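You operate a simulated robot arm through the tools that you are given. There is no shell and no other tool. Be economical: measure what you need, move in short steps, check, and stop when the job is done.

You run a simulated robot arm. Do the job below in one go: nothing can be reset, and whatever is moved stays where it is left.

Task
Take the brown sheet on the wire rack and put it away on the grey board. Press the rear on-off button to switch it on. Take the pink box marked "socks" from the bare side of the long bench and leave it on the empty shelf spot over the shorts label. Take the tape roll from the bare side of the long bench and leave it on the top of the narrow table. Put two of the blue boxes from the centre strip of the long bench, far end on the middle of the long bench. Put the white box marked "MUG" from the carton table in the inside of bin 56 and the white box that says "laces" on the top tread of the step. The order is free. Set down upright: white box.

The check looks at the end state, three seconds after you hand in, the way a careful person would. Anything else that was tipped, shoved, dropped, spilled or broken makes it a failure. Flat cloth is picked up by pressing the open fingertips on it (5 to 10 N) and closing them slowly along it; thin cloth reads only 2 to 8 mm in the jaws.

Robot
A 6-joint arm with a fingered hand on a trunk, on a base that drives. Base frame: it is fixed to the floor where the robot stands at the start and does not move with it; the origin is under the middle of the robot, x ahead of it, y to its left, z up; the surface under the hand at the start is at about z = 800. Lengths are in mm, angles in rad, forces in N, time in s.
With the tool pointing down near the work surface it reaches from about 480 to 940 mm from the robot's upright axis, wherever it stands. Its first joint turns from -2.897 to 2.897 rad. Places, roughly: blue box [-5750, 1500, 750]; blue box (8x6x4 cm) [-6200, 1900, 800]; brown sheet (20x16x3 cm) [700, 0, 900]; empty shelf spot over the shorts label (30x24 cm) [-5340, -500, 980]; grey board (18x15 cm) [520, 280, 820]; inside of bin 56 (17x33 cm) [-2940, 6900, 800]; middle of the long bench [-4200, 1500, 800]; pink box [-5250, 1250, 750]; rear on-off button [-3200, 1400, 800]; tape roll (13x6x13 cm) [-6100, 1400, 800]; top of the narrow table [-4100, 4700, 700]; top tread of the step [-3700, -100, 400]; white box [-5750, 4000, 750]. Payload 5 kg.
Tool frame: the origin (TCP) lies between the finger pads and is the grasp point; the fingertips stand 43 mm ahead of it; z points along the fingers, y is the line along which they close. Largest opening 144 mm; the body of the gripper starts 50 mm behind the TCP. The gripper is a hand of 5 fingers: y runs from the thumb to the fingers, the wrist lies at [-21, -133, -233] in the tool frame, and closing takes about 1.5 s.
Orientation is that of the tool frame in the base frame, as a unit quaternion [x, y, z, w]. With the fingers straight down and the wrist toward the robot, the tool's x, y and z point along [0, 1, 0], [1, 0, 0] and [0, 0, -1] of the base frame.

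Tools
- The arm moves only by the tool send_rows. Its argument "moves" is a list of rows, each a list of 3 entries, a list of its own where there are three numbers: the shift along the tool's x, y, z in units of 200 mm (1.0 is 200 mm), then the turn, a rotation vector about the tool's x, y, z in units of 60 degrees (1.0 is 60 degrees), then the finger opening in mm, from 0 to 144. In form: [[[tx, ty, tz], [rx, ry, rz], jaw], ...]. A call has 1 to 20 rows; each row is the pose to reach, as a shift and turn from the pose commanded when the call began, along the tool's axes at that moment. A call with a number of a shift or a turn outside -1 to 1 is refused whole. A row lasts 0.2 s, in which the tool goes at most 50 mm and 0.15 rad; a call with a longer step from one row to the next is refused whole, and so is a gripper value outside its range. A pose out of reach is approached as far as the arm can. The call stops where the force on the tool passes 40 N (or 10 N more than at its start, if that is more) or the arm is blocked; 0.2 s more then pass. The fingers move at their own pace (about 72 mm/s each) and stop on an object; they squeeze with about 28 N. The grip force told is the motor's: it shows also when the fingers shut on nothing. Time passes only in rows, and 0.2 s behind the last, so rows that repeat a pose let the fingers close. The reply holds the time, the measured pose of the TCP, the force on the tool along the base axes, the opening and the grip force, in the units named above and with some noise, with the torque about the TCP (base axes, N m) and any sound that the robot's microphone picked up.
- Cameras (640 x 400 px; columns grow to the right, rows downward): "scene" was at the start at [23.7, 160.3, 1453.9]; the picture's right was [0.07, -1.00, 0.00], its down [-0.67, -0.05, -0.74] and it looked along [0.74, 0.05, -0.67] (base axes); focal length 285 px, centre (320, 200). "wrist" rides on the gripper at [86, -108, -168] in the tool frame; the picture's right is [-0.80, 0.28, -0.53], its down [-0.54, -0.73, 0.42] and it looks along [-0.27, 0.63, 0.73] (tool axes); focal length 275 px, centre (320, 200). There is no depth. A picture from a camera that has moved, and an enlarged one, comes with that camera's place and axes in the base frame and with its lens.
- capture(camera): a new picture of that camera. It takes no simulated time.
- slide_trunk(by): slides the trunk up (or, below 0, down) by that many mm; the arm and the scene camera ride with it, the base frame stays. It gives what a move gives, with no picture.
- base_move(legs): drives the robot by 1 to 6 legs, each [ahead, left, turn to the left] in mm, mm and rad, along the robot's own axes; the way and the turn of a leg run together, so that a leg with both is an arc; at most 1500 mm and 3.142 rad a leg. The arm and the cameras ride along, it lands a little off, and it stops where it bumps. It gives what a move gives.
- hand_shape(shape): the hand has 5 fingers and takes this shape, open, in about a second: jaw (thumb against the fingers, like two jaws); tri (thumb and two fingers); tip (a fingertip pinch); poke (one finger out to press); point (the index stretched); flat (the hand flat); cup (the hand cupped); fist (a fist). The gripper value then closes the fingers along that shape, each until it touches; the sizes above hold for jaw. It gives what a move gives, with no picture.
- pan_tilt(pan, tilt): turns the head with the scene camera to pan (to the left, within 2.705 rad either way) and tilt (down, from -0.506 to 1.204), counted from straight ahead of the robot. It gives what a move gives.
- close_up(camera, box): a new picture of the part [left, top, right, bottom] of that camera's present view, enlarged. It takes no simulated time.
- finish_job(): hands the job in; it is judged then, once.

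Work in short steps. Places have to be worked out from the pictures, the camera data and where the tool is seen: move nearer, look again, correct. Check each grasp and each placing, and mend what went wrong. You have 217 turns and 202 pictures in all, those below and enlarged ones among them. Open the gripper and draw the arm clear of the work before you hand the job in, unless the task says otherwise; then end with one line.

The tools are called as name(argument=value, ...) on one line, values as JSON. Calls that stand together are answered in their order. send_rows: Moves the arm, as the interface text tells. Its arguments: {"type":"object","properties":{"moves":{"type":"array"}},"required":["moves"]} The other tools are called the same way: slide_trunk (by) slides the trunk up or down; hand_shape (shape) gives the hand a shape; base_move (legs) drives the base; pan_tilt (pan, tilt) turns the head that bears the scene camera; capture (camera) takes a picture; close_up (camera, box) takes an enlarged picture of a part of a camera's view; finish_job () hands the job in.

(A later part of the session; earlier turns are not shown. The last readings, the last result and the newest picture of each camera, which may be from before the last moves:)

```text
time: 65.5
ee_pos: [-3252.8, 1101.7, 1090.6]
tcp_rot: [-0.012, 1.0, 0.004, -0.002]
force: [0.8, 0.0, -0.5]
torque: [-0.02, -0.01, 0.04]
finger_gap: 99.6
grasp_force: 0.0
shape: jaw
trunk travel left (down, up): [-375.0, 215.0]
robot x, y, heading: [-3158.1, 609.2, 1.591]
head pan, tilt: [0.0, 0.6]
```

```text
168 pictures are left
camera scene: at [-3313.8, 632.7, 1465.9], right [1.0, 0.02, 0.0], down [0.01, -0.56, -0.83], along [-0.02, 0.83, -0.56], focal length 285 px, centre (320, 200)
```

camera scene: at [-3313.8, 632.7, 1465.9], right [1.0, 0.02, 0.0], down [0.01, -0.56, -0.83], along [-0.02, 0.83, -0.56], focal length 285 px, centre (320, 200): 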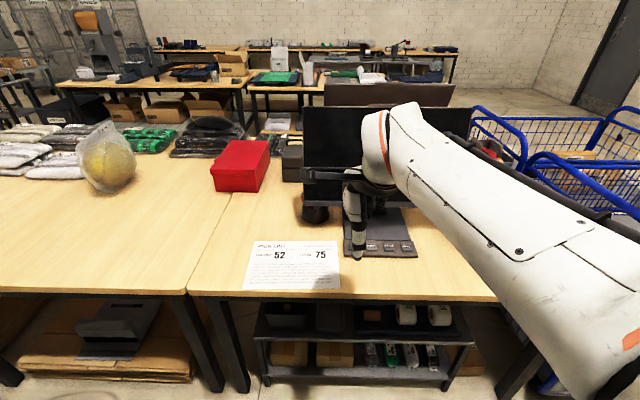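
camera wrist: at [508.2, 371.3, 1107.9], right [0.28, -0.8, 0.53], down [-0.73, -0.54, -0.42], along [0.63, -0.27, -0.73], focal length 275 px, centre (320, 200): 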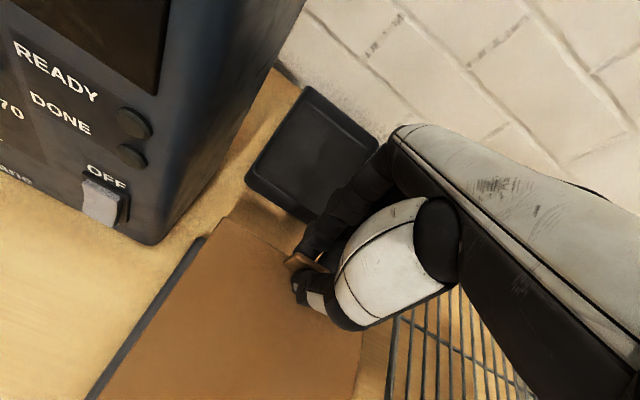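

There's a scale-like device behind the hand near [-3150, 1400]. I move the hand aside to the left and zoom.

send_rows(moves=[[[0.22, 0, 0], [0, 0, 0], 100], [[0.44, 0, 0], [0, 0, 0], 100], [[0.66, 0, 0], [0, 0, 0], 100], [[0.88, 0, 0], [0, 0, 0], 100], [[1.0, 0, 0], [0, 0, 0], 100]])

close_up(camera="scene", box=[210, 80, 530, 280])

capture(camera="wrist")

```text
time: 66.7
ee_pos: [-3452.8, 1098.5, 1091.4]
tcp_rot: [-0.012, 1.0, 0.004, -0.002]
force: [0.2, 0.9, 0.7]
torque: [0.01, 0.04, -0.02]
finger_gap: 99.6
grasp_force: 0.1
shape: jaw
trunk travel left (down, up): [-375.0, 215.0]
robot x, y, heading: [-3160.4, 610.7, 1.596]
head pan, tilt: [0.0, 0.6]
```

```text
2.00 times, centred on (370, 180) of scene
camera zoom: at [-3313.9, 632.8, 1465.7], right [1.0, 0.02, 0.0], down [0.01, -0.56, -0.83], along [-0.02, 0.82, -0.57], focal length 571 px, centre (220, 240)
```

zoom: 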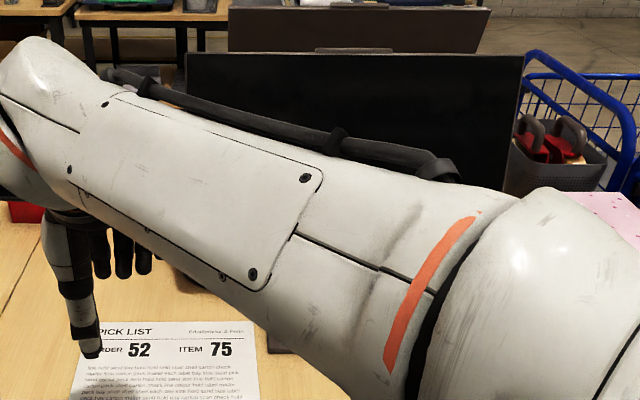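

```text
166 pictures are left
camera wrist: at [-3536.8, 986.7, 1257.3], right [0.79, 0.3, 0.53], down [0.56, -0.71, -0.43], along [0.25, 0.64, -0.73], focal length 275 px, centre (320, 200)
```

wrist: 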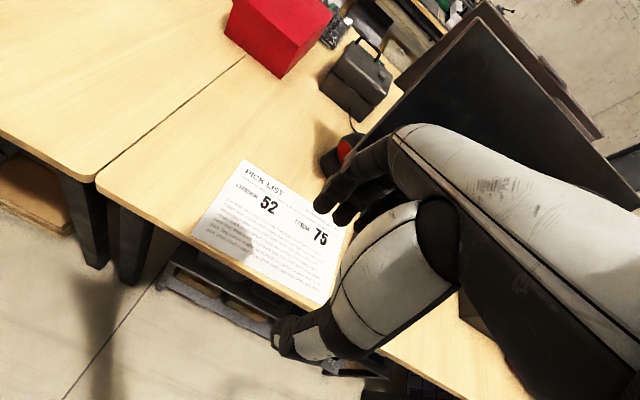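

The arm covers more this way. I swing the hand to the other side (right, +x).

send_rows(moves=[[[-0.22, 0, -0.1], [0, 0, 0], 100], [[-0.44, 0, -0.2], [0, 0, 0], 100], [[-0.66, 0, -0.2], [0, 0, 0], 100], [[-0.88, 0, -0.2], [0, 0, 0], 100], [[-1.0, 0, -0.2], [0, 0, 0], 100]])

send_rows(moves=[[[-0.22, 0, -0.1], [0, 0, 0], 100], [[-0.44, 0, -0.2], [0, 0, 0], 100], [[-0.66, 0, -0.2], [0, 0, 0], 100], [[-0.88, 0, -0.2], [0, 0, 0], 100], [[-1.0, 0, -0.2], [0, 0, 0], 100]])

send_rows(moves=[[[-0.22, 0, 0], [0, 0, 0], 100], [[-0.44, 0, 0], [0, 0, 0], 100], [[-0.66, 0, 0], [0, 0, 0], 100], [[-0.88, 0, 0], [0, 0, 0], 100], [[-1.0, 0, 0], [0, 0, 0], 100]])

close_up(camera="scene", box=[210, 80, 530, 280])

```text
time: 67.9
ee_pos: [-3253.8, 1100.9, 1129.0]
tcp_rot: [-0.013, 1.0, 0.003, -0.002]
force: [0.3, 0.1, 0.1]
torque: [-0.03, -0.04, 0.0]
finger_gap: 99.3
grasp_force: 0.1
shape: jaw
trunk travel left (down, up): [-375.0, 215.0]
robot x, y, heading: [-3157.3, 610.0, 1.596]
head pan, tilt: [0.0, 0.6]
```

```text
time: 69.1
ee_pos: [-3050.9, 1104.6, 1170.0]
tcp_rot: [-0.012, 1.0, 0.003, -0.001]
force: [-0.6, -0.1, 0.5]
torque: [0.03, 0.0, -0.02]
finger_gap: 99.5
grasp_force: 0.1
shape: jaw
trunk travel left (down, up): [-375.0, 215.0]
robot x, y, heading: [-3160.4, 608.3, 1.593]
head pan, tilt: [0.0, 0.6]
```

```text
time: 70.3
ee_pos: [-2852.2, 1110.8, 1169.9]
tcp_rot: [-0.012, 1.0, 0.003, -0.003]
force: [0.2, 0.2, 0.9]
torque: [0.0, -0.01, 0.02]
finger_gap: 99.7
grasp_force: 0.1
shape: jaw
trunk travel left (down, up): [-375.0, 215.0]
robot x, y, heading: [-3156.4, 609.3, 1.59]
head pan, tilt: [0.0, 0.6]
```

```text
2.00 times, centred on (370, 180) of scene
camera zoom: at [-3313.4, 632.8, 1465.8], right [1.0, 0.02, 0.0], down [0.01, -0.56, -0.82], along [-0.02, 0.82, -0.57], focal length 571 px, centre (220, 240)
```

zoom: 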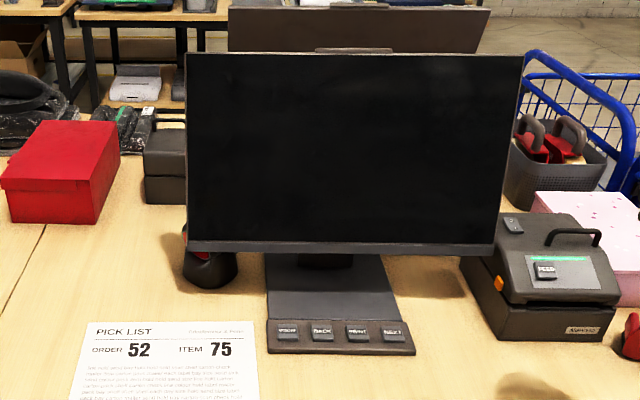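

Candidates: the monitor's button row and a label printer with a rear small button and a FEED button. I zoom on both.

close_up(camera="scene", box=[430, 160, 530, 260])

close_up(camera="scene", box=[330, 220, 430, 270])

```text
4.00 times, centred on (480, 210) of scene
camera zoom: at [-3313.4, 632.8, 1465.8], right [1.0, 0.02, 0.0], down [0.01, -0.56, -0.82], along [-0.02, 0.82, -0.57], focal length 1142 px, centre (-320, 160)
```

zoom: 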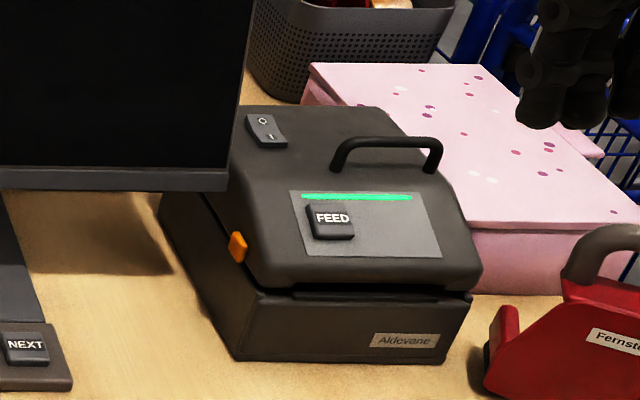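

```text
6.40 times, centred on (380, 245) of scene
camera zoom: at [-3313.4, 632.8, 1465.8], right [1.0, 0.02, 0.0], down [0.01, -0.56, -0.82], along [-0.02, 0.82, -0.57], focal length 1826 px, centre (-64, -88)
```

zoom: 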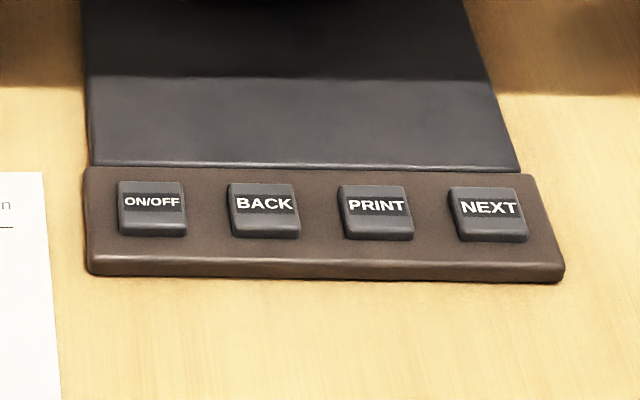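

The front monitor's row has an ON/OFF; another monitor stands back-to-back behind it, and the printer has a rear rocker. To find what "rear" means I raise the trunk and look over.

slide_trunk(by=210)

pan_tilt(pan=0.0, tilt=0.5)

capture(camera="scene")

close_up(camera="scene", box=[260, 60, 580, 260])

```text
time: 72.6
ee_pos: [-2851.5, 1110.7, 1380.5]
tcp_rot: [-0.013, 1.0, 0.003, -0.001]
force: [0.7, -0.4, 0.2]
torque: [0.02, -0.03, -0.01]
finger_gap: 99.6
grasp_force: 0.0
shape: jaw
trunk travel left (down, up): [-585.0, 5.0]
robot x, y, heading: [-3158.3, 609.0, 1.597]
head pan, tilt: [0.0, 0.6]
```

```text
time: 73.2
ee_pos: [-2851.2, 1111.6, 1379.3]
tcp_rot: [-0.013, 1.0, 0.003, -0.001]
force: [-0.4, -0.2, 0.2]
torque: [0.0, 0.02, 0.0]
finger_gap: 99.7
grasp_force: 0.1
shape: jaw
trunk travel left (down, up): [-585.0, 5.0]
robot x, y, heading: [-3156.2, 605.7, 1.59]
head pan, tilt: [0.0, 0.499]
```

```text
162 pictures are left
camera scene: at [-3313.7, 635.3, 1684.8], right [1.0, 0.02, 0.0], down [0.01, -0.48, -0.88], along [-0.02, 0.88, -0.48], focal length 285 px, centre (320, 200)
```

scene: 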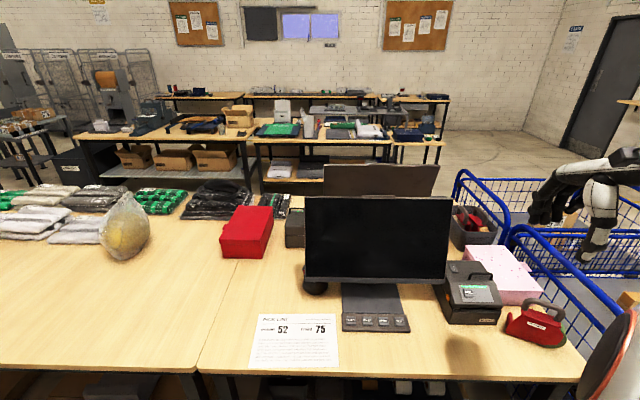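

```text
2.00 times, centred on (420, 160) of scene
camera zoom: at [-3313.7, 635.3, 1684.8], right [1.0, 0.02, 0.0], down [0.01, -0.48, -0.88], along [-0.02, 0.88, -0.48], focal length 571 px, centre (120, 280)
```

zoom: 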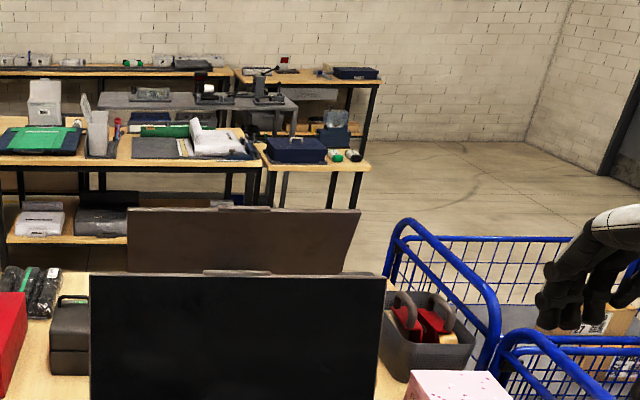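

There is a second console back-to-back on the far side of the bench. I take one close-up of the near console and printer from this height to fix bench height and indicator states.

close_up(camera="scene", box=[330, 240, 530, 340])

```text
3.20 times, centred on (430, 290) of scene
camera zoom: at [-3313.7, 635.3, 1684.8], right [1.0, 0.02, 0.0], down [0.01, -0.48, -0.88], along [-0.02, 0.88, -0.48], focal length 913 px, centre (-32, -88)
```

zoom: 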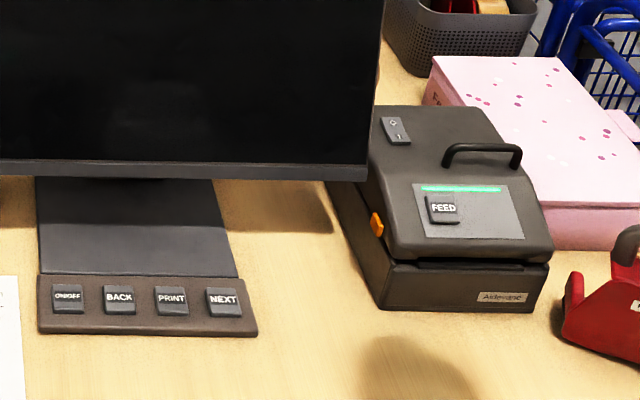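

Two views put the ON/OFF button at about [-3209, 1396, 733], which agrees with the given place for the button, so this console's ON/OFF is the one meant. I lower the trunk again, take the poke shape and see where the finger is.

slide_trunk(by=-210)

hand_shape(shape="poke")

send_rows(moves=[[[0.22, 0, 0], [-0.1, 0, 0], 100], [[0.44, 0, 0], [-0.2, 0, 0], 100], [[0.66, 0, 0], [-0.3, 0, 0], 100], [[0.88, 0, 0], [-0.4, 0, 0], 100], [[1.0, 0, 0], [-0.5, 0, 0], 100]])

capture(camera="scene")

capture(camera="wrist")

```text
time: 75.5
ee_pos: [-2851.8, 1110.4, 1170.3]
tcp_rot: [-0.012, 1.0, 0.003, -0.002]
force: [0.0, 0.5, -0.1]
torque: [-0.02, 0.06, 0.01]
finger_gap: 99.5
grasp_force: 0.1
shape: jaw
trunk travel left (down, up): [-375.0, 215.0]
robot x, y, heading: [-3157.8, 606.0, 1.593]
head pan, tilt: [0.0, 0.499]
```

```text
time: 76.4
ee_pos: [-2852.6, 1110.6, 1169.2]
tcp_rot: [-0.012, 1.0, 0.004, -0.002]
force: [-1.3, 0.9, 0.1]
torque: [-0.02, 0.06, -0.01]
finger_gap: 0.0
grasp_force: 0.1
shape: poke
trunk travel left (down, up): [-375.0, 215.0]
robot x, y, heading: [-3156.1, 609.3, 1.595]
head pan, tilt: [0.0, 0.499]
```

```text
time: 77.8
ee_pos: [-3076.8, 1132.8, 1115.5]
tcp_rot: [-0.041, 0.975, 0.211, -0.048]
force: [0.5, -0.2, -0.4]
torque: [0.04, 0.11, -0.01]
finger_gap: 94.8
grasp_force: 0.0
shape: jaw
trunk travel left (down, up): [-375.0, 215.0]
robot x, y, heading: [-3157.3, 609.6, 1.591]
head pan, tilt: [0.0, 0.499]
stopped in row 5: the arm was blocked; the commanded pose is now the measured one
```

```text
159 pictures are left
camera scene: at [-3314.6, 635.3, 1474.8], right [1.0, 0.02, 0.0], down [0.01, -0.48, -0.88], along [-0.02, 0.88, -0.48], focal length 285 px, centre (320, 200)
```

scene: 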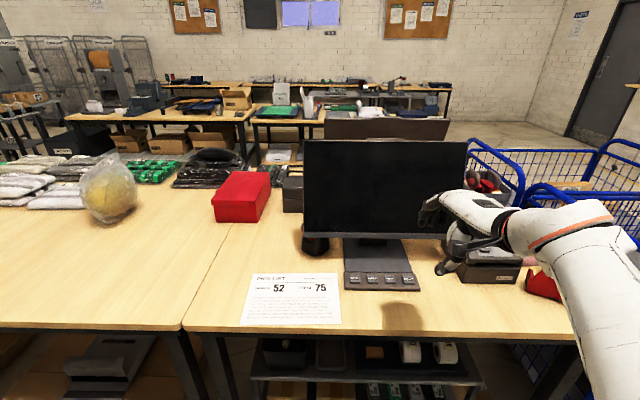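

```text
158 pictures are left
camera wrist: at [-3138.5, 956.7, 1228.3], right [0.83, 0.12, 0.54], down [0.54, -0.43, -0.73], along [0.15, 0.89, -0.42], focal length 275 px, centre (320, 200)
```

wrist: 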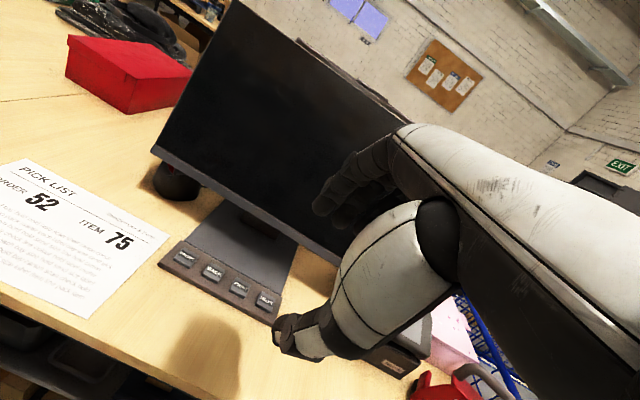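

The row's jaw value turned the hand back to jaw, so in poke I must send 0. I retake the poke shape and move left/forward toward the button with jaw 0.

hand_shape(shape="poke")

send_rows(moves=[[[0.2, 0, 0], [0, 0, 0], 0], [[0.4, 0, 0], [0, 0, 0], 0], [[0.5, 0.1, 0.1], [0, 0, 0], 0], [[0.5, 0.2, 0.25], [0, 0, 0], 0], [[0.5, 0.2, 0.45], [0, 0, 0], 0]])

capture(camera="scene")

capture(camera="wrist")

```text
time: 78.7
ee_pos: [-3077.8, 1133.3, 1115.5]
tcp_rot: [-0.042, 0.976, 0.21, -0.048]
force: [0.2, 0.2, 0.5]
torque: [0.01, 0.06, -0.02]
finger_gap: 0.1
grasp_force: 0.0
shape: poke
trunk travel left (down, up): [-375.0, 215.0]
robot x, y, heading: [-3156.4, 607.4, 1.598]
head pan, tilt: [0.0, 0.499]
```

```text
time: 79.9
ee_pos: [-3185.4, 1196.8, 1060.8]
tcp_rot: [-0.039, 0.976, 0.211, -0.047]
force: [0.5, 0.1, 0.2]
torque: [-0.03, 0.0, -0.05]
finger_gap: 0.1
grasp_force: 27.5
shape: jaw
trunk travel left (down, up): [-375.0, 215.0]
robot x, y, heading: [-3159.7, 609.8, 1.592]
head pan, tilt: [0.0, 0.499]
```

```text
157 pictures are left
camera scene: at [-3313.9, 635.5, 1474.8], right [1.0, 0.02, 0.0], down [0.01, -0.48, -0.88], along [-0.02, 0.88, -0.48], focal length 285 px, centre (320, 200)
```

scene: 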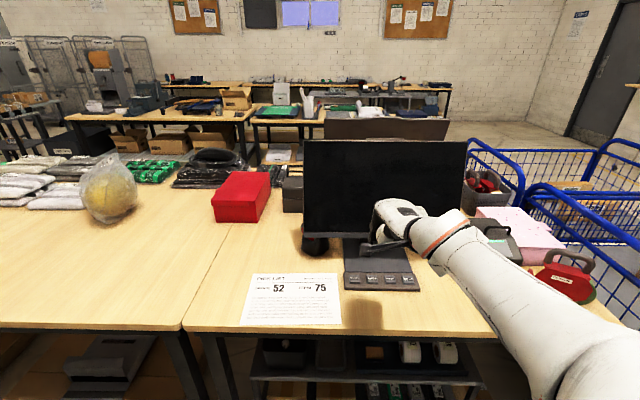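

```text
156 pictures are left
camera wrist: at [-3247.6, 1021.3, 1172.7], right [0.83, 0.12, 0.54], down [0.53, -0.43, -0.73], along [0.15, 0.89, -0.42], focal length 275 px, centre (320, 200)
```

wrist: 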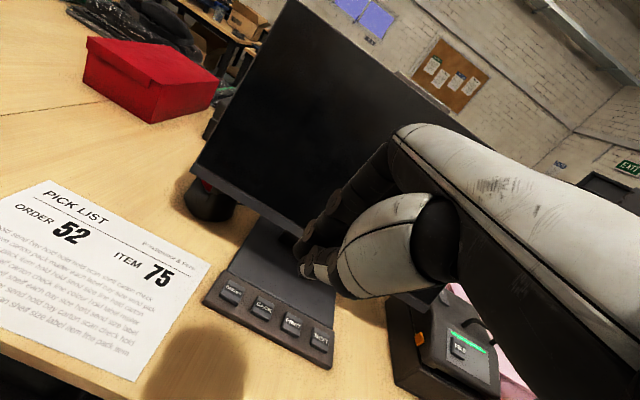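

The shape reverts to jaw when I command 0 as well. I'll retake poke and try rows with the value 144 (open), nudging slightly, to see if it holds.

hand_shape(shape="poke")

send_rows(moves=[[[0.02, 0, 0], [0, 0, 0], 144]])

capture(camera="wrist")

```text
time: 80.8
ee_pos: [-3185.8, 1196.6, 1060.3]
tcp_rot: [-0.039, 0.976, 0.211, -0.047]
force: [0.3, -0.7, 0.3]
torque: [-0.05, -0.01, 0.0]
finger_gap: 0.3
grasp_force: 0.1
shape: poke
trunk travel left (down, up): [-375.0, 215.0]
robot x, y, heading: [-3155.8, 611.2, 1.595]
head pan, tilt: [0.0, 0.499]
```

```text
time: 81.2
ee_pos: [-3188.5, 1194.7, 1060.8]
tcp_rot: [-0.039, 0.975, 0.212, -0.047]
force: [-0.1, -0.1, 0.1]
torque: [-0.01, 0.03, 0.01]
finger_gap: 0.0
grasp_force: 0.0
shape: poke
trunk travel left (down, up): [-375.0, 215.0]
robot x, y, heading: [-3157.1, 610.4, 1.595]
head pan, tilt: [0.0, 0.499]
```

```text
155 pictures are left
camera wrist: at [-3250.8, 1020.3, 1172.4], right [0.83, 0.12, 0.54], down [0.53, -0.44, -0.73], along [0.15, 0.89, -0.42], focal length 275 px, centre (320, 200)
```

wrist: 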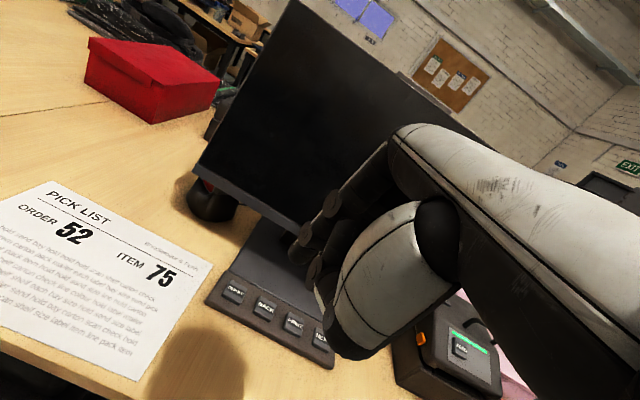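

With 144 the poke shape holds. I zoom with the scene camera to see where the poking fingertip is.

close_up(camera="scene", box=[320, 180, 440, 300])

close_up(camera="wrist", box=[200, 150, 400, 380])

```text
3.33 times, centred on (380, 240) of scene
camera zoom: at [-3313.9, 635.4, 1474.9], right [1.0, 0.02, 0.0], down [0.01, -0.48, -0.88], along [-0.02, 0.88, -0.48], focal length 951 px, centre (120, 67)
```

zoom: 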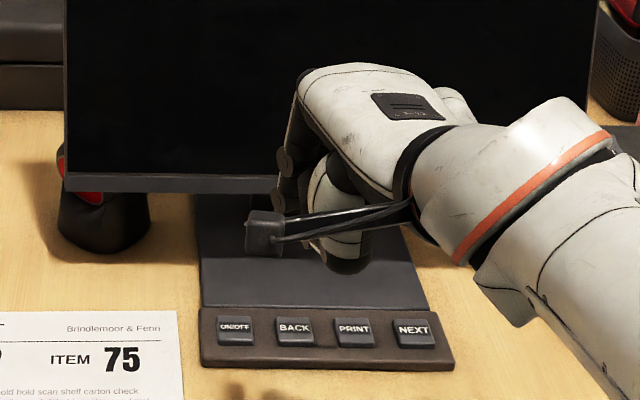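

```text
1.74 times, centred on (300, 265) of wrist
camera zoom: at [-3250.8, 1020.3, 1172.4], right [0.83, 0.12, 0.54], down [0.53, -0.44, -0.73], along [0.15, 0.89, -0.42], focal length 479 px, centre (355, 87)
```

zoom: 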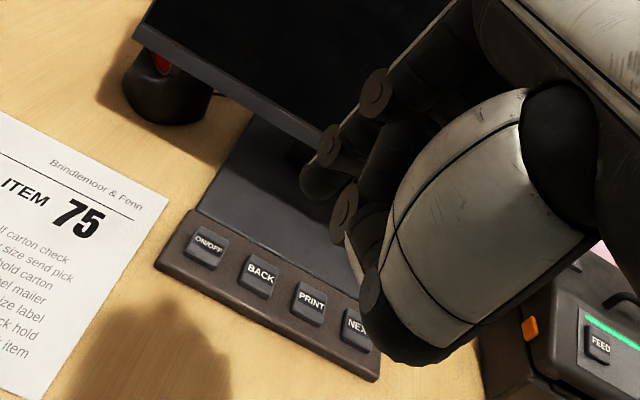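

The index tip lies about on the tool axis, 43 mm ahead of the TCP. I move toward a hover point about 40 mm above ON/OFF, in two calls.

send_rows(moves=[[[-0.07, 0.14, 0.1], [0, 0, 0], 144], [[-0.14, 0.285, 0.2], [0, 0, 0], 144], [[-0.14, 0.285, 0.4], [0, 0, 0], 144], [[-0.14, 0.285, 0.6], [0, 0, 0], 144], [[-0.14, 0.285, 0.8], [0, 0, 0], 144], [[-0.14, 0.285, 1.0], [0, 0, 0], 144], [[-0.14, 0.285, 1.0], [0, 0, 0], 144]])

close_up(camera="scene", box=[320, 180, 440, 300])

close_up(camera="wrist", box=[200, 150, 400, 380])

```text
time: 82.8
ee_pos: [-3185.4, 1328.8, 897.7]
tcp_rot: [-0.039, 0.976, 0.211, -0.047]
force: [-0.1, 1.3, -1.4]
torque: [-0.02, 0.0, 0.02]
finger_gap: 0.0
grasp_force: 0.0
shape: poke
trunk travel left (down, up): [-375.0, 215.0]
robot x, y, heading: [-3157.1, 610.7, 1.597]
head pan, tilt: [0.0, 0.499]
```

```text
3.33 times, centred on (380, 240) of scene
camera zoom: at [-3314.0, 635.8, 1474.9], right [1.0, 0.02, 0.0], down [0.01, -0.48, -0.88], along [-0.02, 0.88, -0.48], focal length 951 px, centre (120, 67)
```

zoom: 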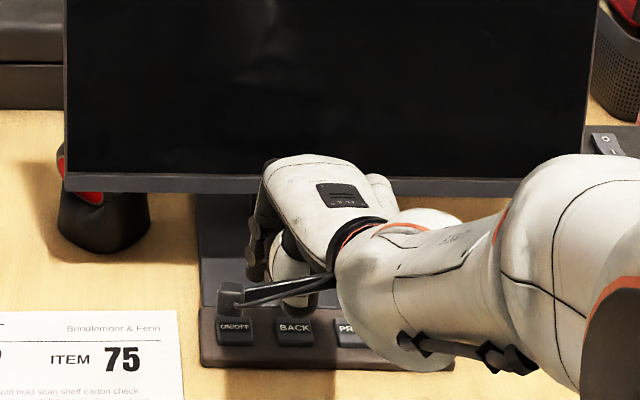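

```text
1.74 times, centred on (300, 265) of wrist
camera zoom: at [-3247.9, 1152.8, 1009.7], right [0.83, 0.12, 0.54], down [0.53, -0.44, -0.73], along [0.15, 0.89, -0.42], focal length 479 px, centre (355, 87)
```

zoom: 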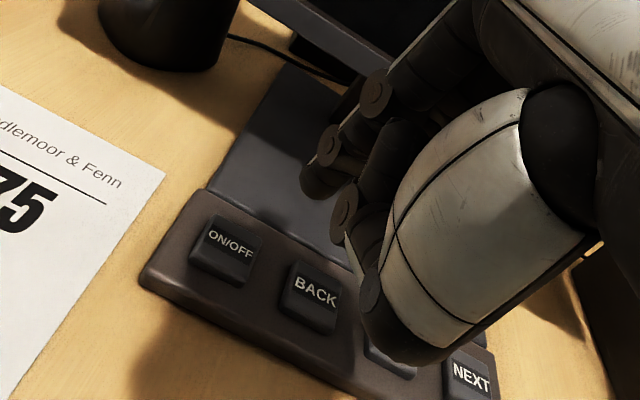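

The wrist view confirms the button at [-3210, 1393, 735]. I advance along the tool axis to about 5 mm short and look.

send_rows(moves=[[[0, -0.02, 0.2], [0, 0, 0], 144], [[0, -0.046, 0.4], [0, 0, 0], 144], [[0, -0.046, 0.52], [0, 0, 0], 144], [[0, -0.046, 0.6], [0, 0, 0], 144], [[0, -0.046, 0.6], [0, 0, 0], 144]])

close_up(camera="wrist", box=[200, 150, 400, 380])

close_up(camera="scene", box=[320, 220, 400, 300])

```text
time: 83.7
ee_pos: [-3197.8, 1371.1, 815.6]
tcp_rot: [-0.036, 0.972, 0.226, -0.05]
force: [0.3, 0.3, 18.5]
torque: [0.49, -0.22, 0.01]
finger_gap: 0.2
grasp_force: 0.0
shape: poke
trunk travel left (down, up): [-375.0, 215.0]
robot x, y, heading: [-3158.8, 609.5, 1.594]
head pan, tilt: [0.0, 0.499]
heard: click
stopped in row 4: the force on the tool passed its limit at 48 N (the readings are from after the stop); the commanded pose is now the measured one
```

```text
1.74 times, centred on (300, 265) of wrist
camera zoom: at [-3260.2, 1193.0, 922.8], right [0.84, 0.1, 0.54], down [0.53, -0.41, -0.74], along [0.15, 0.91, -0.4], focal length 479 px, centre (355, 87)
```

zoom: 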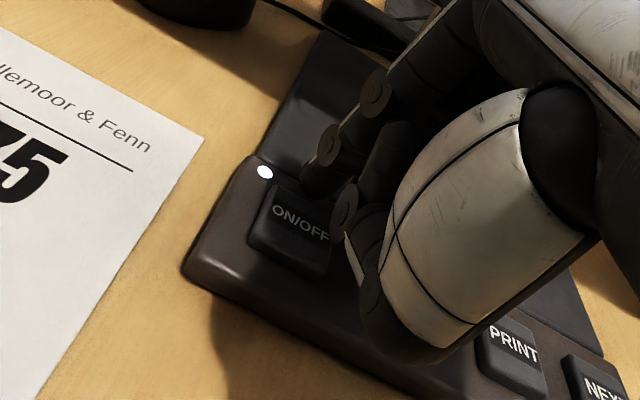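

```text
5.00 times, centred on (360, 260) of scene
camera zoom: at [-3313.9, 633.8, 1475.1], right [1.0, 0.02, 0.0], down [0.01, -0.48, -0.88], along [-0.02, 0.88, -0.48], focal length 1427 px, centre (120, -100)
```

zoom: 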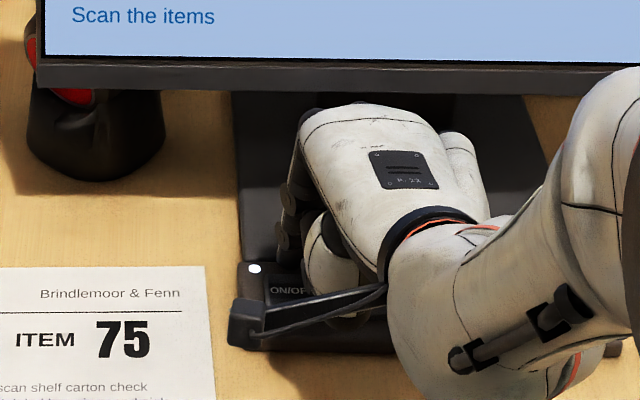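

A click was heard and the monitor now shows "Scan the items" with its lamp lit. I retract along the tool axis and lift, then return to jaw.

send_rows(moves=[[[0, 0, -0.1], [0, 0, 0], 144], [[0, -0.05, -0.3], [0, 0, 0], 144], [[0, -0.1, -0.5], [0, 0, 0], 144], [[0, -0.2, -0.7], [0, 0, 0], 144], [[0, -0.3, -0.9], [0, 0, 0], 144], [[0, -0.4, -1.0], [0, 0, 0], 144]])

send_rows(moves=[[[0, -0.1, -0.2], [0.1, 0, 0], 144], [[0, -0.2, -0.4], [0.2, 0, 0], 144], [[0, -0.3, -0.6], [0.3, 0, 0], 144], [[0, -0.4, -0.7], [0.4, 0, 0], 144]])

hand_shape(shape="jaw")

capture(camera="scene")

```text
time: 85.1
ee_pos: [-3171.3, 1210.6, 954.2]
tcp_rot: [-0.036, 0.973, 0.221, -0.048]
force: [-0.4, -0.6, 0.0]
torque: [0.0, -0.02, 0.03]
finger_gap: 0.0
grasp_force: 0.1
shape: poke
trunk travel left (down, up): [-375.0, 215.0]
robot x, y, heading: [-3157.8, 607.9, 1.593]
head pan, tilt: [0.0, 0.499]
```

```text
time: 86.1
ee_pos: [-3156.2, 1081.6, 1044.7]
tcp_rot: [-0.043, 0.998, 0.015, -0.049]
force: [4.8, -0.7, -1.8]
torque: [0.16, 0.4, -0.04]
finger_gap: 0.0
grasp_force: 0.0
shape: poke
trunk travel left (down, up): [-375.0, 215.0]
robot x, y, heading: [-3157.5, 609.0, 1.597]
head pan, tilt: [0.0, 0.499]
```

```text
time: 87.0
ee_pos: [-3157.1, 1083.5, 1045.1]
tcp_rot: [-0.045, 0.997, 0.018, -0.053]
force: [0.7, 0.0, 0.2]
torque: [-0.03, 0.04, 0.0]
finger_gap: 144.1
grasp_force: 0.0
shape: jaw
trunk travel left (down, up): [-375.0, 215.0]
robot x, y, heading: [-3161.2, 611.4, 1.599]
head pan, tilt: [0.0, 0.499]
```

```text
148 pictures are left
camera scene: at [-3313.9, 635.3, 1474.9], right [1.0, 0.02, 0.0], down [0.01, -0.48, -0.88], along [-0.02, 0.88, -0.48], focal length 285 px, centre (320, 200)
```

scene: 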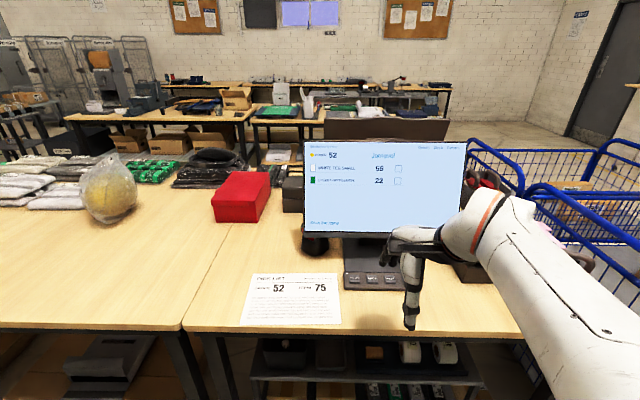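

Monitor on. Now I drive left along the bench (staying at y≈610) to face the pink box near [-5250, 1250].

base_move(legs=[[0, 1500, 0], [0, 540, -0.025]])

capture(camera="scene")

```text
time: 97.1
ee_pos: [-5172.2, 1064.4, 1044.3]
tcp_rot: [-0.022, 0.999, 0.015, -0.039]
force: [0.4, -1.2, -0.1]
torque: [0.02, -0.01, 0.01]
finger_gap: 143.8
grasp_force: 0.0
shape: jaw
trunk travel left (down, up): [-375.0, 215.0]
robot x, y, heading: [-5201.1, 594.8, 1.54]
head pan, tilt: [0.0, 0.499]
```

```text
147 pictures are left
camera scene: at [-5355.2, 627.2, 1474.9], right [1.0, -0.03, 0.0], down [-0.01, -0.48, -0.88], along [0.02, 0.88, -0.48], focal length 285 px, centre (320, 200)
```

scene: 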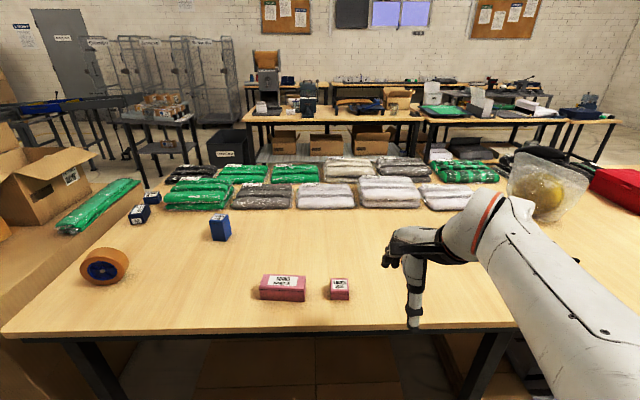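

I see the tape roll, three blue boxes and two pink boxes. I zoom to read the labels.

close_up(camera="scene", box=[250, 260, 370, 310])

close_up(camera="scene", box=[60, 160, 260, 300])

```text
5.33 times, centred on (310, 285) of scene
camera zoom: at [-5355.2, 627.2, 1474.9], right [1.0, -0.03, 0.0], down [-0.01, -0.48, -0.88], along [0.02, 0.88, -0.48], focal length 1522 px, centre (373, -253)
```

zoom: 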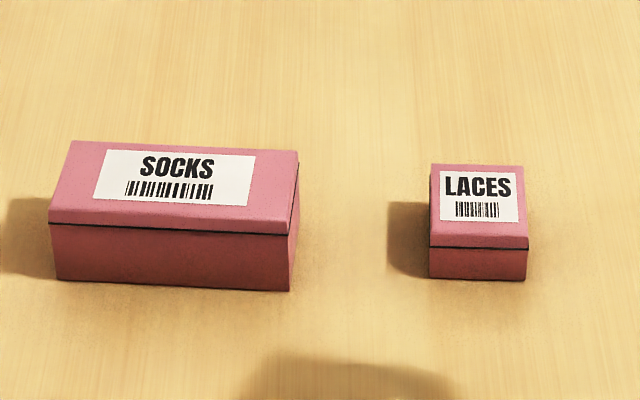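

```text
2.86 times, centred on (160, 230) of scene
camera zoom: at [-5355.2, 627.2, 1474.9], right [1.0, -0.03, 0.0], down [-0.01, -0.48, -0.88], along [0.02, 0.88, -0.48], focal length 815 px, centre (777, 114)
```

zoom: 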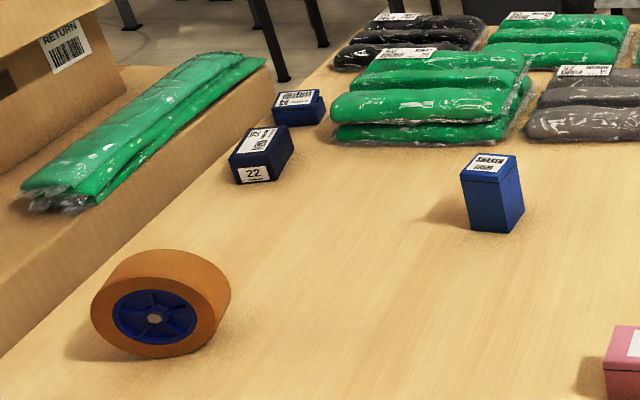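

The left pink box is "SOCKS", centred about [-5461, 1344], top z≈770, about 148 mm along x and 72 mm deep. I level the hand and go half way toward a hover above it.

send_rows(moves=[[[0.14, 0.14, 0], [0.006, -0.015, 0.024], 110], [[0.28, 0.28, 0], [0.012, -0.03, 0.048], 110], [[0.42, 0.42, 0], [0.018, -0.045, 0.072], 110], [[0.56, 0.56, 0], [0.024, -0.06, 0.096], 110], [[0.7, 0.7, 0], [0.03, -0.075, 0.123], 110], [[0.84, 0.84, 0], [0.03, -0.075, 0.123], 110], [[0.98, 0.98, 0], [0.03, -0.075, 0.123], 110]])

capture(camera="wrist")

close_up(camera="scene", box=[220, 220, 380, 320])

```text
time: 98.7
ee_pos: [-5375.5, 1253.9, 1068.2]
tcp_rot: [0.044, 0.999, -0.004, -0.002]
force: [0.6, -0.4, 0.2]
torque: [0.01, 0.06, -0.01]
finger_gap: 110.3
grasp_force: 0.1
shape: jaw
trunk travel left (down, up): [-375.0, 215.0]
robot x, y, heading: [-5199.6, 595.9, 1.538]
head pan, tilt: [0.0, 0.499]
```

```text
144 pictures are left
camera wrist: at [-5472.2, 1152.2, 1234.3], right [0.82, 0.22, 0.53], down [0.48, -0.77, -0.42], along [0.32, 0.6, -0.74], focal length 275 px, centre (320, 200)
```

wrist: 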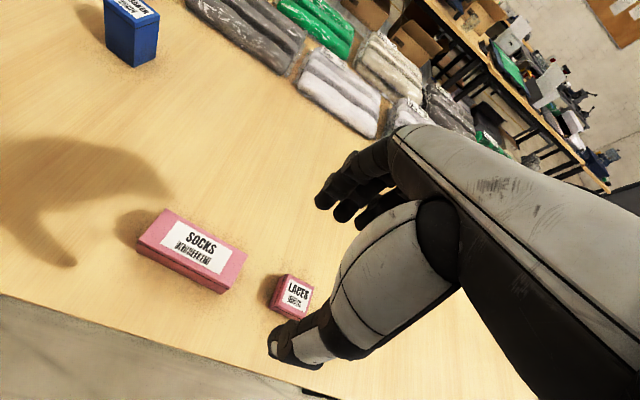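

```text
4.00 times, centred on (300, 270) of scene
camera zoom: at [-5355.3, 627.4, 1474.8], right [1.0, -0.03, 0.0], down [-0.01, -0.48, -0.88], along [0.02, 0.88, -0.48], focal length 1142 px, centre (400, -80)
```

zoom: 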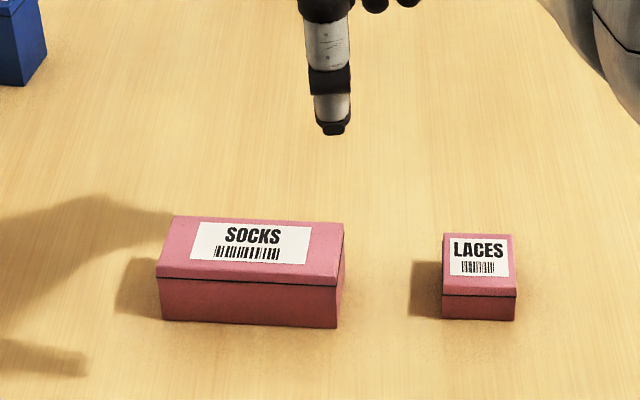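

Estimates of bench height disagree (720–770), so I approach by steps: hover above the box at about [-5462, 1312], tips about 60 mm above it, and re-check.

send_rows(moves=[[[0.15, 0.08, 0], [0, 0, 0], 120], [[0.3, 0.16, 0], [0, 0, 0], 120], [[0.456, 0.25, 0], [0, 0, 0], 120], [[0.456, 0.25, 0.22], [0, 0, 0], 120], [[0.456, 0.25, 0.44], [0, 0, 0], 120], [[0.456, 0.25, 0.66], [0, 0, 0], 120], [[0.456, 0.25, 0.8], [0, 0, 0], 120]])

close_up(camera="wrist", box=[140, 150, 400, 400])

close_up(camera="scene", box=[240, 240, 340, 310])

```text
time: 100.3
ee_pos: [-5463.9, 1311.0, 905.7]
tcp_rot: [0.043, 0.999, -0.002, -0.001]
force: [-1.4, -0.1, 0.6]
torque: [0.02, -0.03, 0.01]
finger_gap: 119.8
grasp_force: 0.1
shape: jaw
trunk travel left (down, up): [-375.0, 215.0]
robot x, y, heading: [-5203.2, 594.3, 1.542]
head pan, tilt: [0.0, 0.499]
```

```text
1.60 times, centred on (270, 275) of wrist
camera zoom: at [-5559.6, 1209.4, 1072.6], right [0.82, 0.22, 0.53], down [0.48, -0.77, -0.42], along [0.32, 0.6, -0.74], focal length 440 px, centre (400, 80)
```

zoom: 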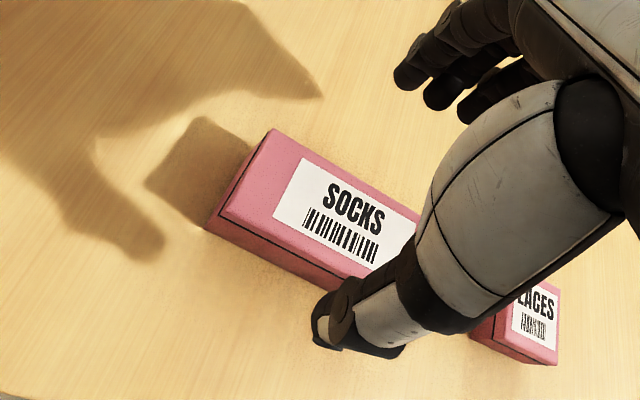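

```text
5.71 times, centred on (290, 275) of scene
camera zoom: at [-5355.5, 627.4, 1474.9], right [1.0, -0.03, 0.0], down [-0.01, -0.48, -0.88], along [0.02, 0.88, -0.48], focal length 1631 px, centre (491, -229)
```

zoom: 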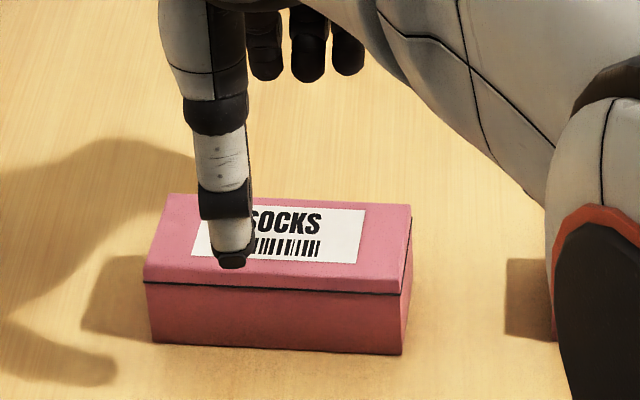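

Three-way triangulation now agrees: box top z≈816, bench z≈761, box centre [-5455, 1297]. I correct by 10/12 mm and descend to TCP z 812.

send_rows(moves=[[[-0.05, -0.06, 0], [0, 0, 0.03], 120], [[-0.05, -0.06, 0.15], [0, 0, 0.03], 120], [[-0.05, -0.06, 0.3], [0, 0, 0.03], 120], [[-0.05, -0.06, 0.4], [0, 0, 0.03], 120], [[-0.05, -0.06, 0.465], [0, 0, 0.03], 120], [[-0.05, -0.06, 0.465], [0, 0, 0.03], 120]])

close_up(camera="wrist", box=[140, 150, 400, 400])

close_up(camera="scene", box=[240, 240, 340, 310])

```text
time: 101.7
ee_pos: [-5454.4, 1295.0, 809.8]
tcp_rot: [0.059, 0.998, -0.003, -0.001]
force: [-0.4, 0.3, -0.3]
torque: [-0.04, 0.0, 0.0]
finger_gap: 119.8
grasp_force: 0.1
shape: jaw
trunk travel left (down, up): [-375.0, 215.0]
robot x, y, heading: [-5199.3, 597.5, 1.544]
head pan, tilt: [0.0, 0.499]
```

```text
1.60 times, centred on (270, 275) of wrist
camera zoom: at [-5553.7, 1198.1, 978.4], right [0.83, 0.19, 0.53], down [0.45, -0.79, -0.42], along [0.34, 0.59, -0.74], focal length 440 px, centre (400, 80)
```

zoom: 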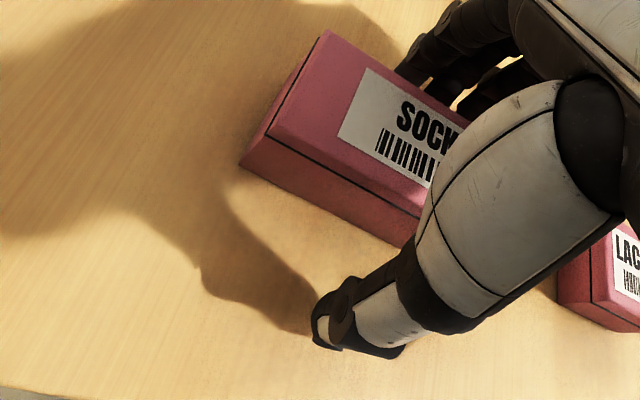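

```text
5.71 times, centred on (290, 275) of scene
camera zoom: at [-5355.4, 627.4, 1474.9], right [1.0, -0.03, 0.0], down [-0.01, -0.48, -0.88], along [0.02, 0.88, -0.48], focal length 1631 px, centre (491, -229)
```

zoom: 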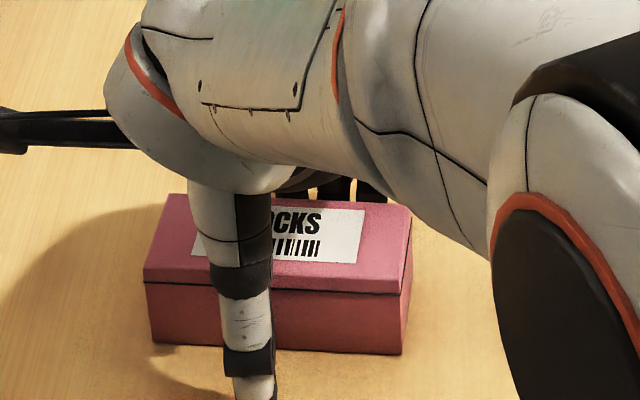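

The hand straddles the box with no contact. I close.

send_rows(moves=[[[0, 0, 0], [0, 0, 0], 80], [[0, 0, 0], [0, 0, 0], 60], [[0, 0, 0], [0, 0, 0], 30], [[0, 0, 0], [0, 0, 0], 0], [[0, 0, 0], [0, 0, 0], 0], [[0, 0, 0], [0, 0, 0], 0], [[0, 0, -0.05], [0, 0, 0], 0], [[0, 0, -0.2], [0, 0, 0], 0], [[0, 0, -0.4], [0, 0, 0], 0], [[0, 0, -0.6], [0, 0, 0], 0]])

capture(camera="scene")

```text
time: 103.9
ee_pos: [-5454.7, 1297.3, 932.6]
tcp_rot: [0.059, 0.998, -0.003, 0.0]
force: [0.2, -0.2, -1.1]
torque: [0.02, 0.02, -0.03]
finger_gap: 52.5
grasp_force: 27.8
shape: jaw
trunk travel left (down, up): [-375.0, 215.0]
robot x, y, heading: [-5200.3, 595.9, 1.543]
head pan, tilt: [0.0, 0.499]
```

```text
138 pictures are left
camera scene: at [-5355.3, 627.2, 1474.8], right [1.0, -0.03, 0.0], down [-0.01, -0.48, -0.88], along [0.02, 0.88, -0.48], focal length 285 px, centre (320, 200)
```

scene: 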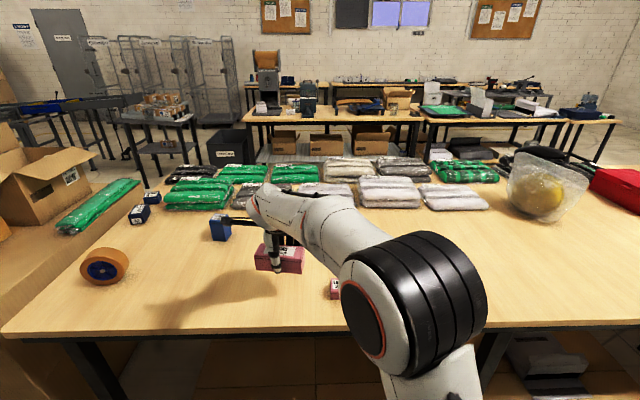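

Held at 52.5 mm. I raise and retract the hand, then turn round to face the shelves and look at the spot.

send_rows(moves=[[[-0.125, -0.11, -0.1], [0, 0, 0], 0], [[-0.25, -0.22, -0.2], [0, 0, 0], 0], [[-0.375, -0.33, -0.3], [0, 0, 0], 0], [[-0.5, -0.44, -0.4], [0, 0, 0], 0], [[-0.625, -0.55, -0.5], [0, 0, 0], 0], [[-0.75, -0.66, -0.6], [0, 0, 0], 0], [[-0.875, -0.77, -0.7], [0, 0, 0], 0], [[-1.0, -0.88, -0.8], [0, 0, 0], 0]])

base_move(legs=[[-200, 0, 0], [0, 0, 3.14]])

pan_tilt(pan=0.3, tilt=0.4)

capture(camera="scene")

```text
time: 105.7
ee_pos: [-5276.9, 1100.3, 1091.3]
tcp_rot: [0.058, 0.998, -0.003, -0.001]
force: [-1.0, 1.1, -0.8]
torque: [-0.03, -0.02, -0.01]
finger_gap: 52.6
grasp_force: 27.2
shape: jaw
trunk travel left (down, up): [-375.0, 215.0]
robot x, y, heading: [-5199.1, 592.9, 1.543]
head pan, tilt: [0.0, 0.499]
```

```text
time: 114.7
ee_pos: [-5129.2, -113.3, 1090.8]
tcp_rot: [0.998, -0.059, 0.001, -0.002]
force: [-0.1, 0.7, -1.1]
torque: [0.01, 0.0, -0.04]
finger_gap: 52.2
grasp_force: 28.0
shape: jaw
trunk travel left (down, up): [-375.0, 215.0]
robot x, y, heading: [-5211.1, 394.4, -1.598]
head pan, tilt: [0.0, 0.499]
```

```text
time: 115.5
ee_pos: [-5130.7, -112.6, 1090.9]
tcp_rot: [0.998, -0.06, 0.001, -0.002]
force: [-0.3, -0.8, -0.8]
torque: [0.0, 0.03, 0.03]
finger_gap: 51.9
grasp_force: 28.0
shape: jaw
trunk travel left (down, up): [-375.0, 215.0]
robot x, y, heading: [-5207.3, 398.9, -1.598]
head pan, tilt: [0.3, 0.4]
```

```text
137 pictures are left
camera scene: at [-5022.9, 360.3, 1484.0], right [-0.96, -0.27, 0.0], down [-0.1, 0.38, -0.92], along [0.25, -0.89, -0.39], focal length 285 px, centre (320, 200)
```

scene: 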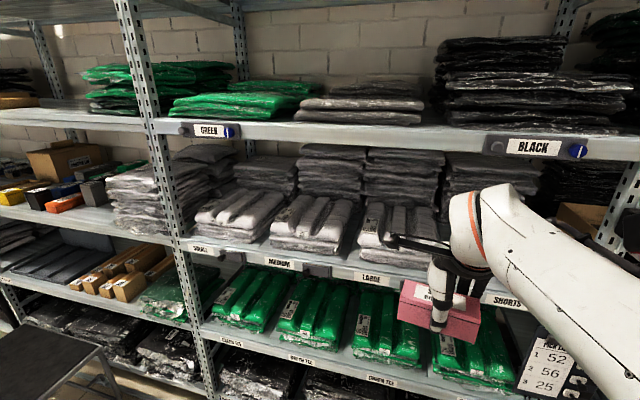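

The shelf label strip reads SMALL/MEDIUM/LARGE/SHORTS; the shorts spot is hidden behind the arm. I drive the base left to see it past the arm: first just pan right and look.

pan_tilt(pan=-0.45, tilt=0.4)

capture(camera="scene")

capture(camera="wrist")

```text
time: 116.5
ee_pos: [-5130.9, -112.6, 1091.1]
tcp_rot: [0.998, -0.059, 0.001, -0.003]
force: [0.0, -0.7, -0.2]
torque: [-0.01, 0.01, -0.03]
finger_gap: 52.0
grasp_force: 27.9
shape: jaw
trunk travel left (down, up): [-375.0, 215.0]
robot x, y, heading: [-5204.4, 396.7, -1.6]
head pan, tilt: [-0.45, 0.4]
```

```text
136 pictures are left
camera scene: at [-5090.4, 367.2, 1484.0], right [-0.89, 0.46, 0.0], down [0.18, 0.35, -0.92], along [-0.42, -0.82, -0.39], focal length 285 px, centre (320, 200)
```

scene: 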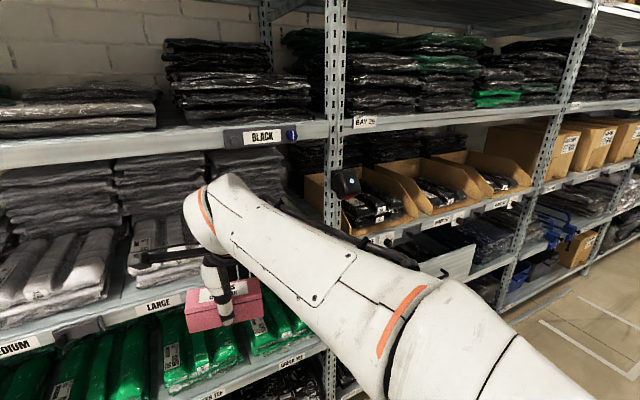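

```text
135 pictures are left
camera wrist: at [-5033.4, -16.8, 1258.2], right [-0.83, -0.19, 0.53], down [-0.45, 0.79, -0.42], along [-0.34, -0.59, -0.74], focal length 275 px, centre (320, 200)
```

wrist: 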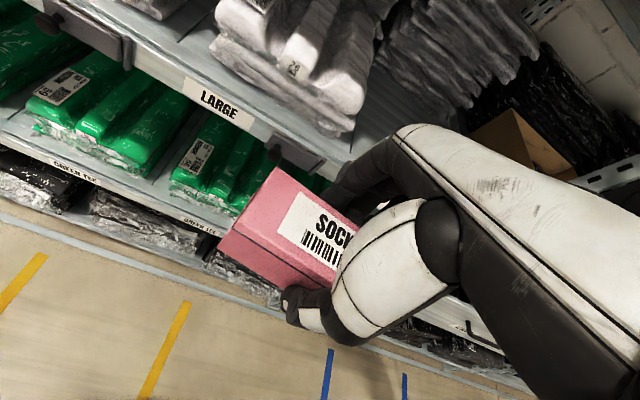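

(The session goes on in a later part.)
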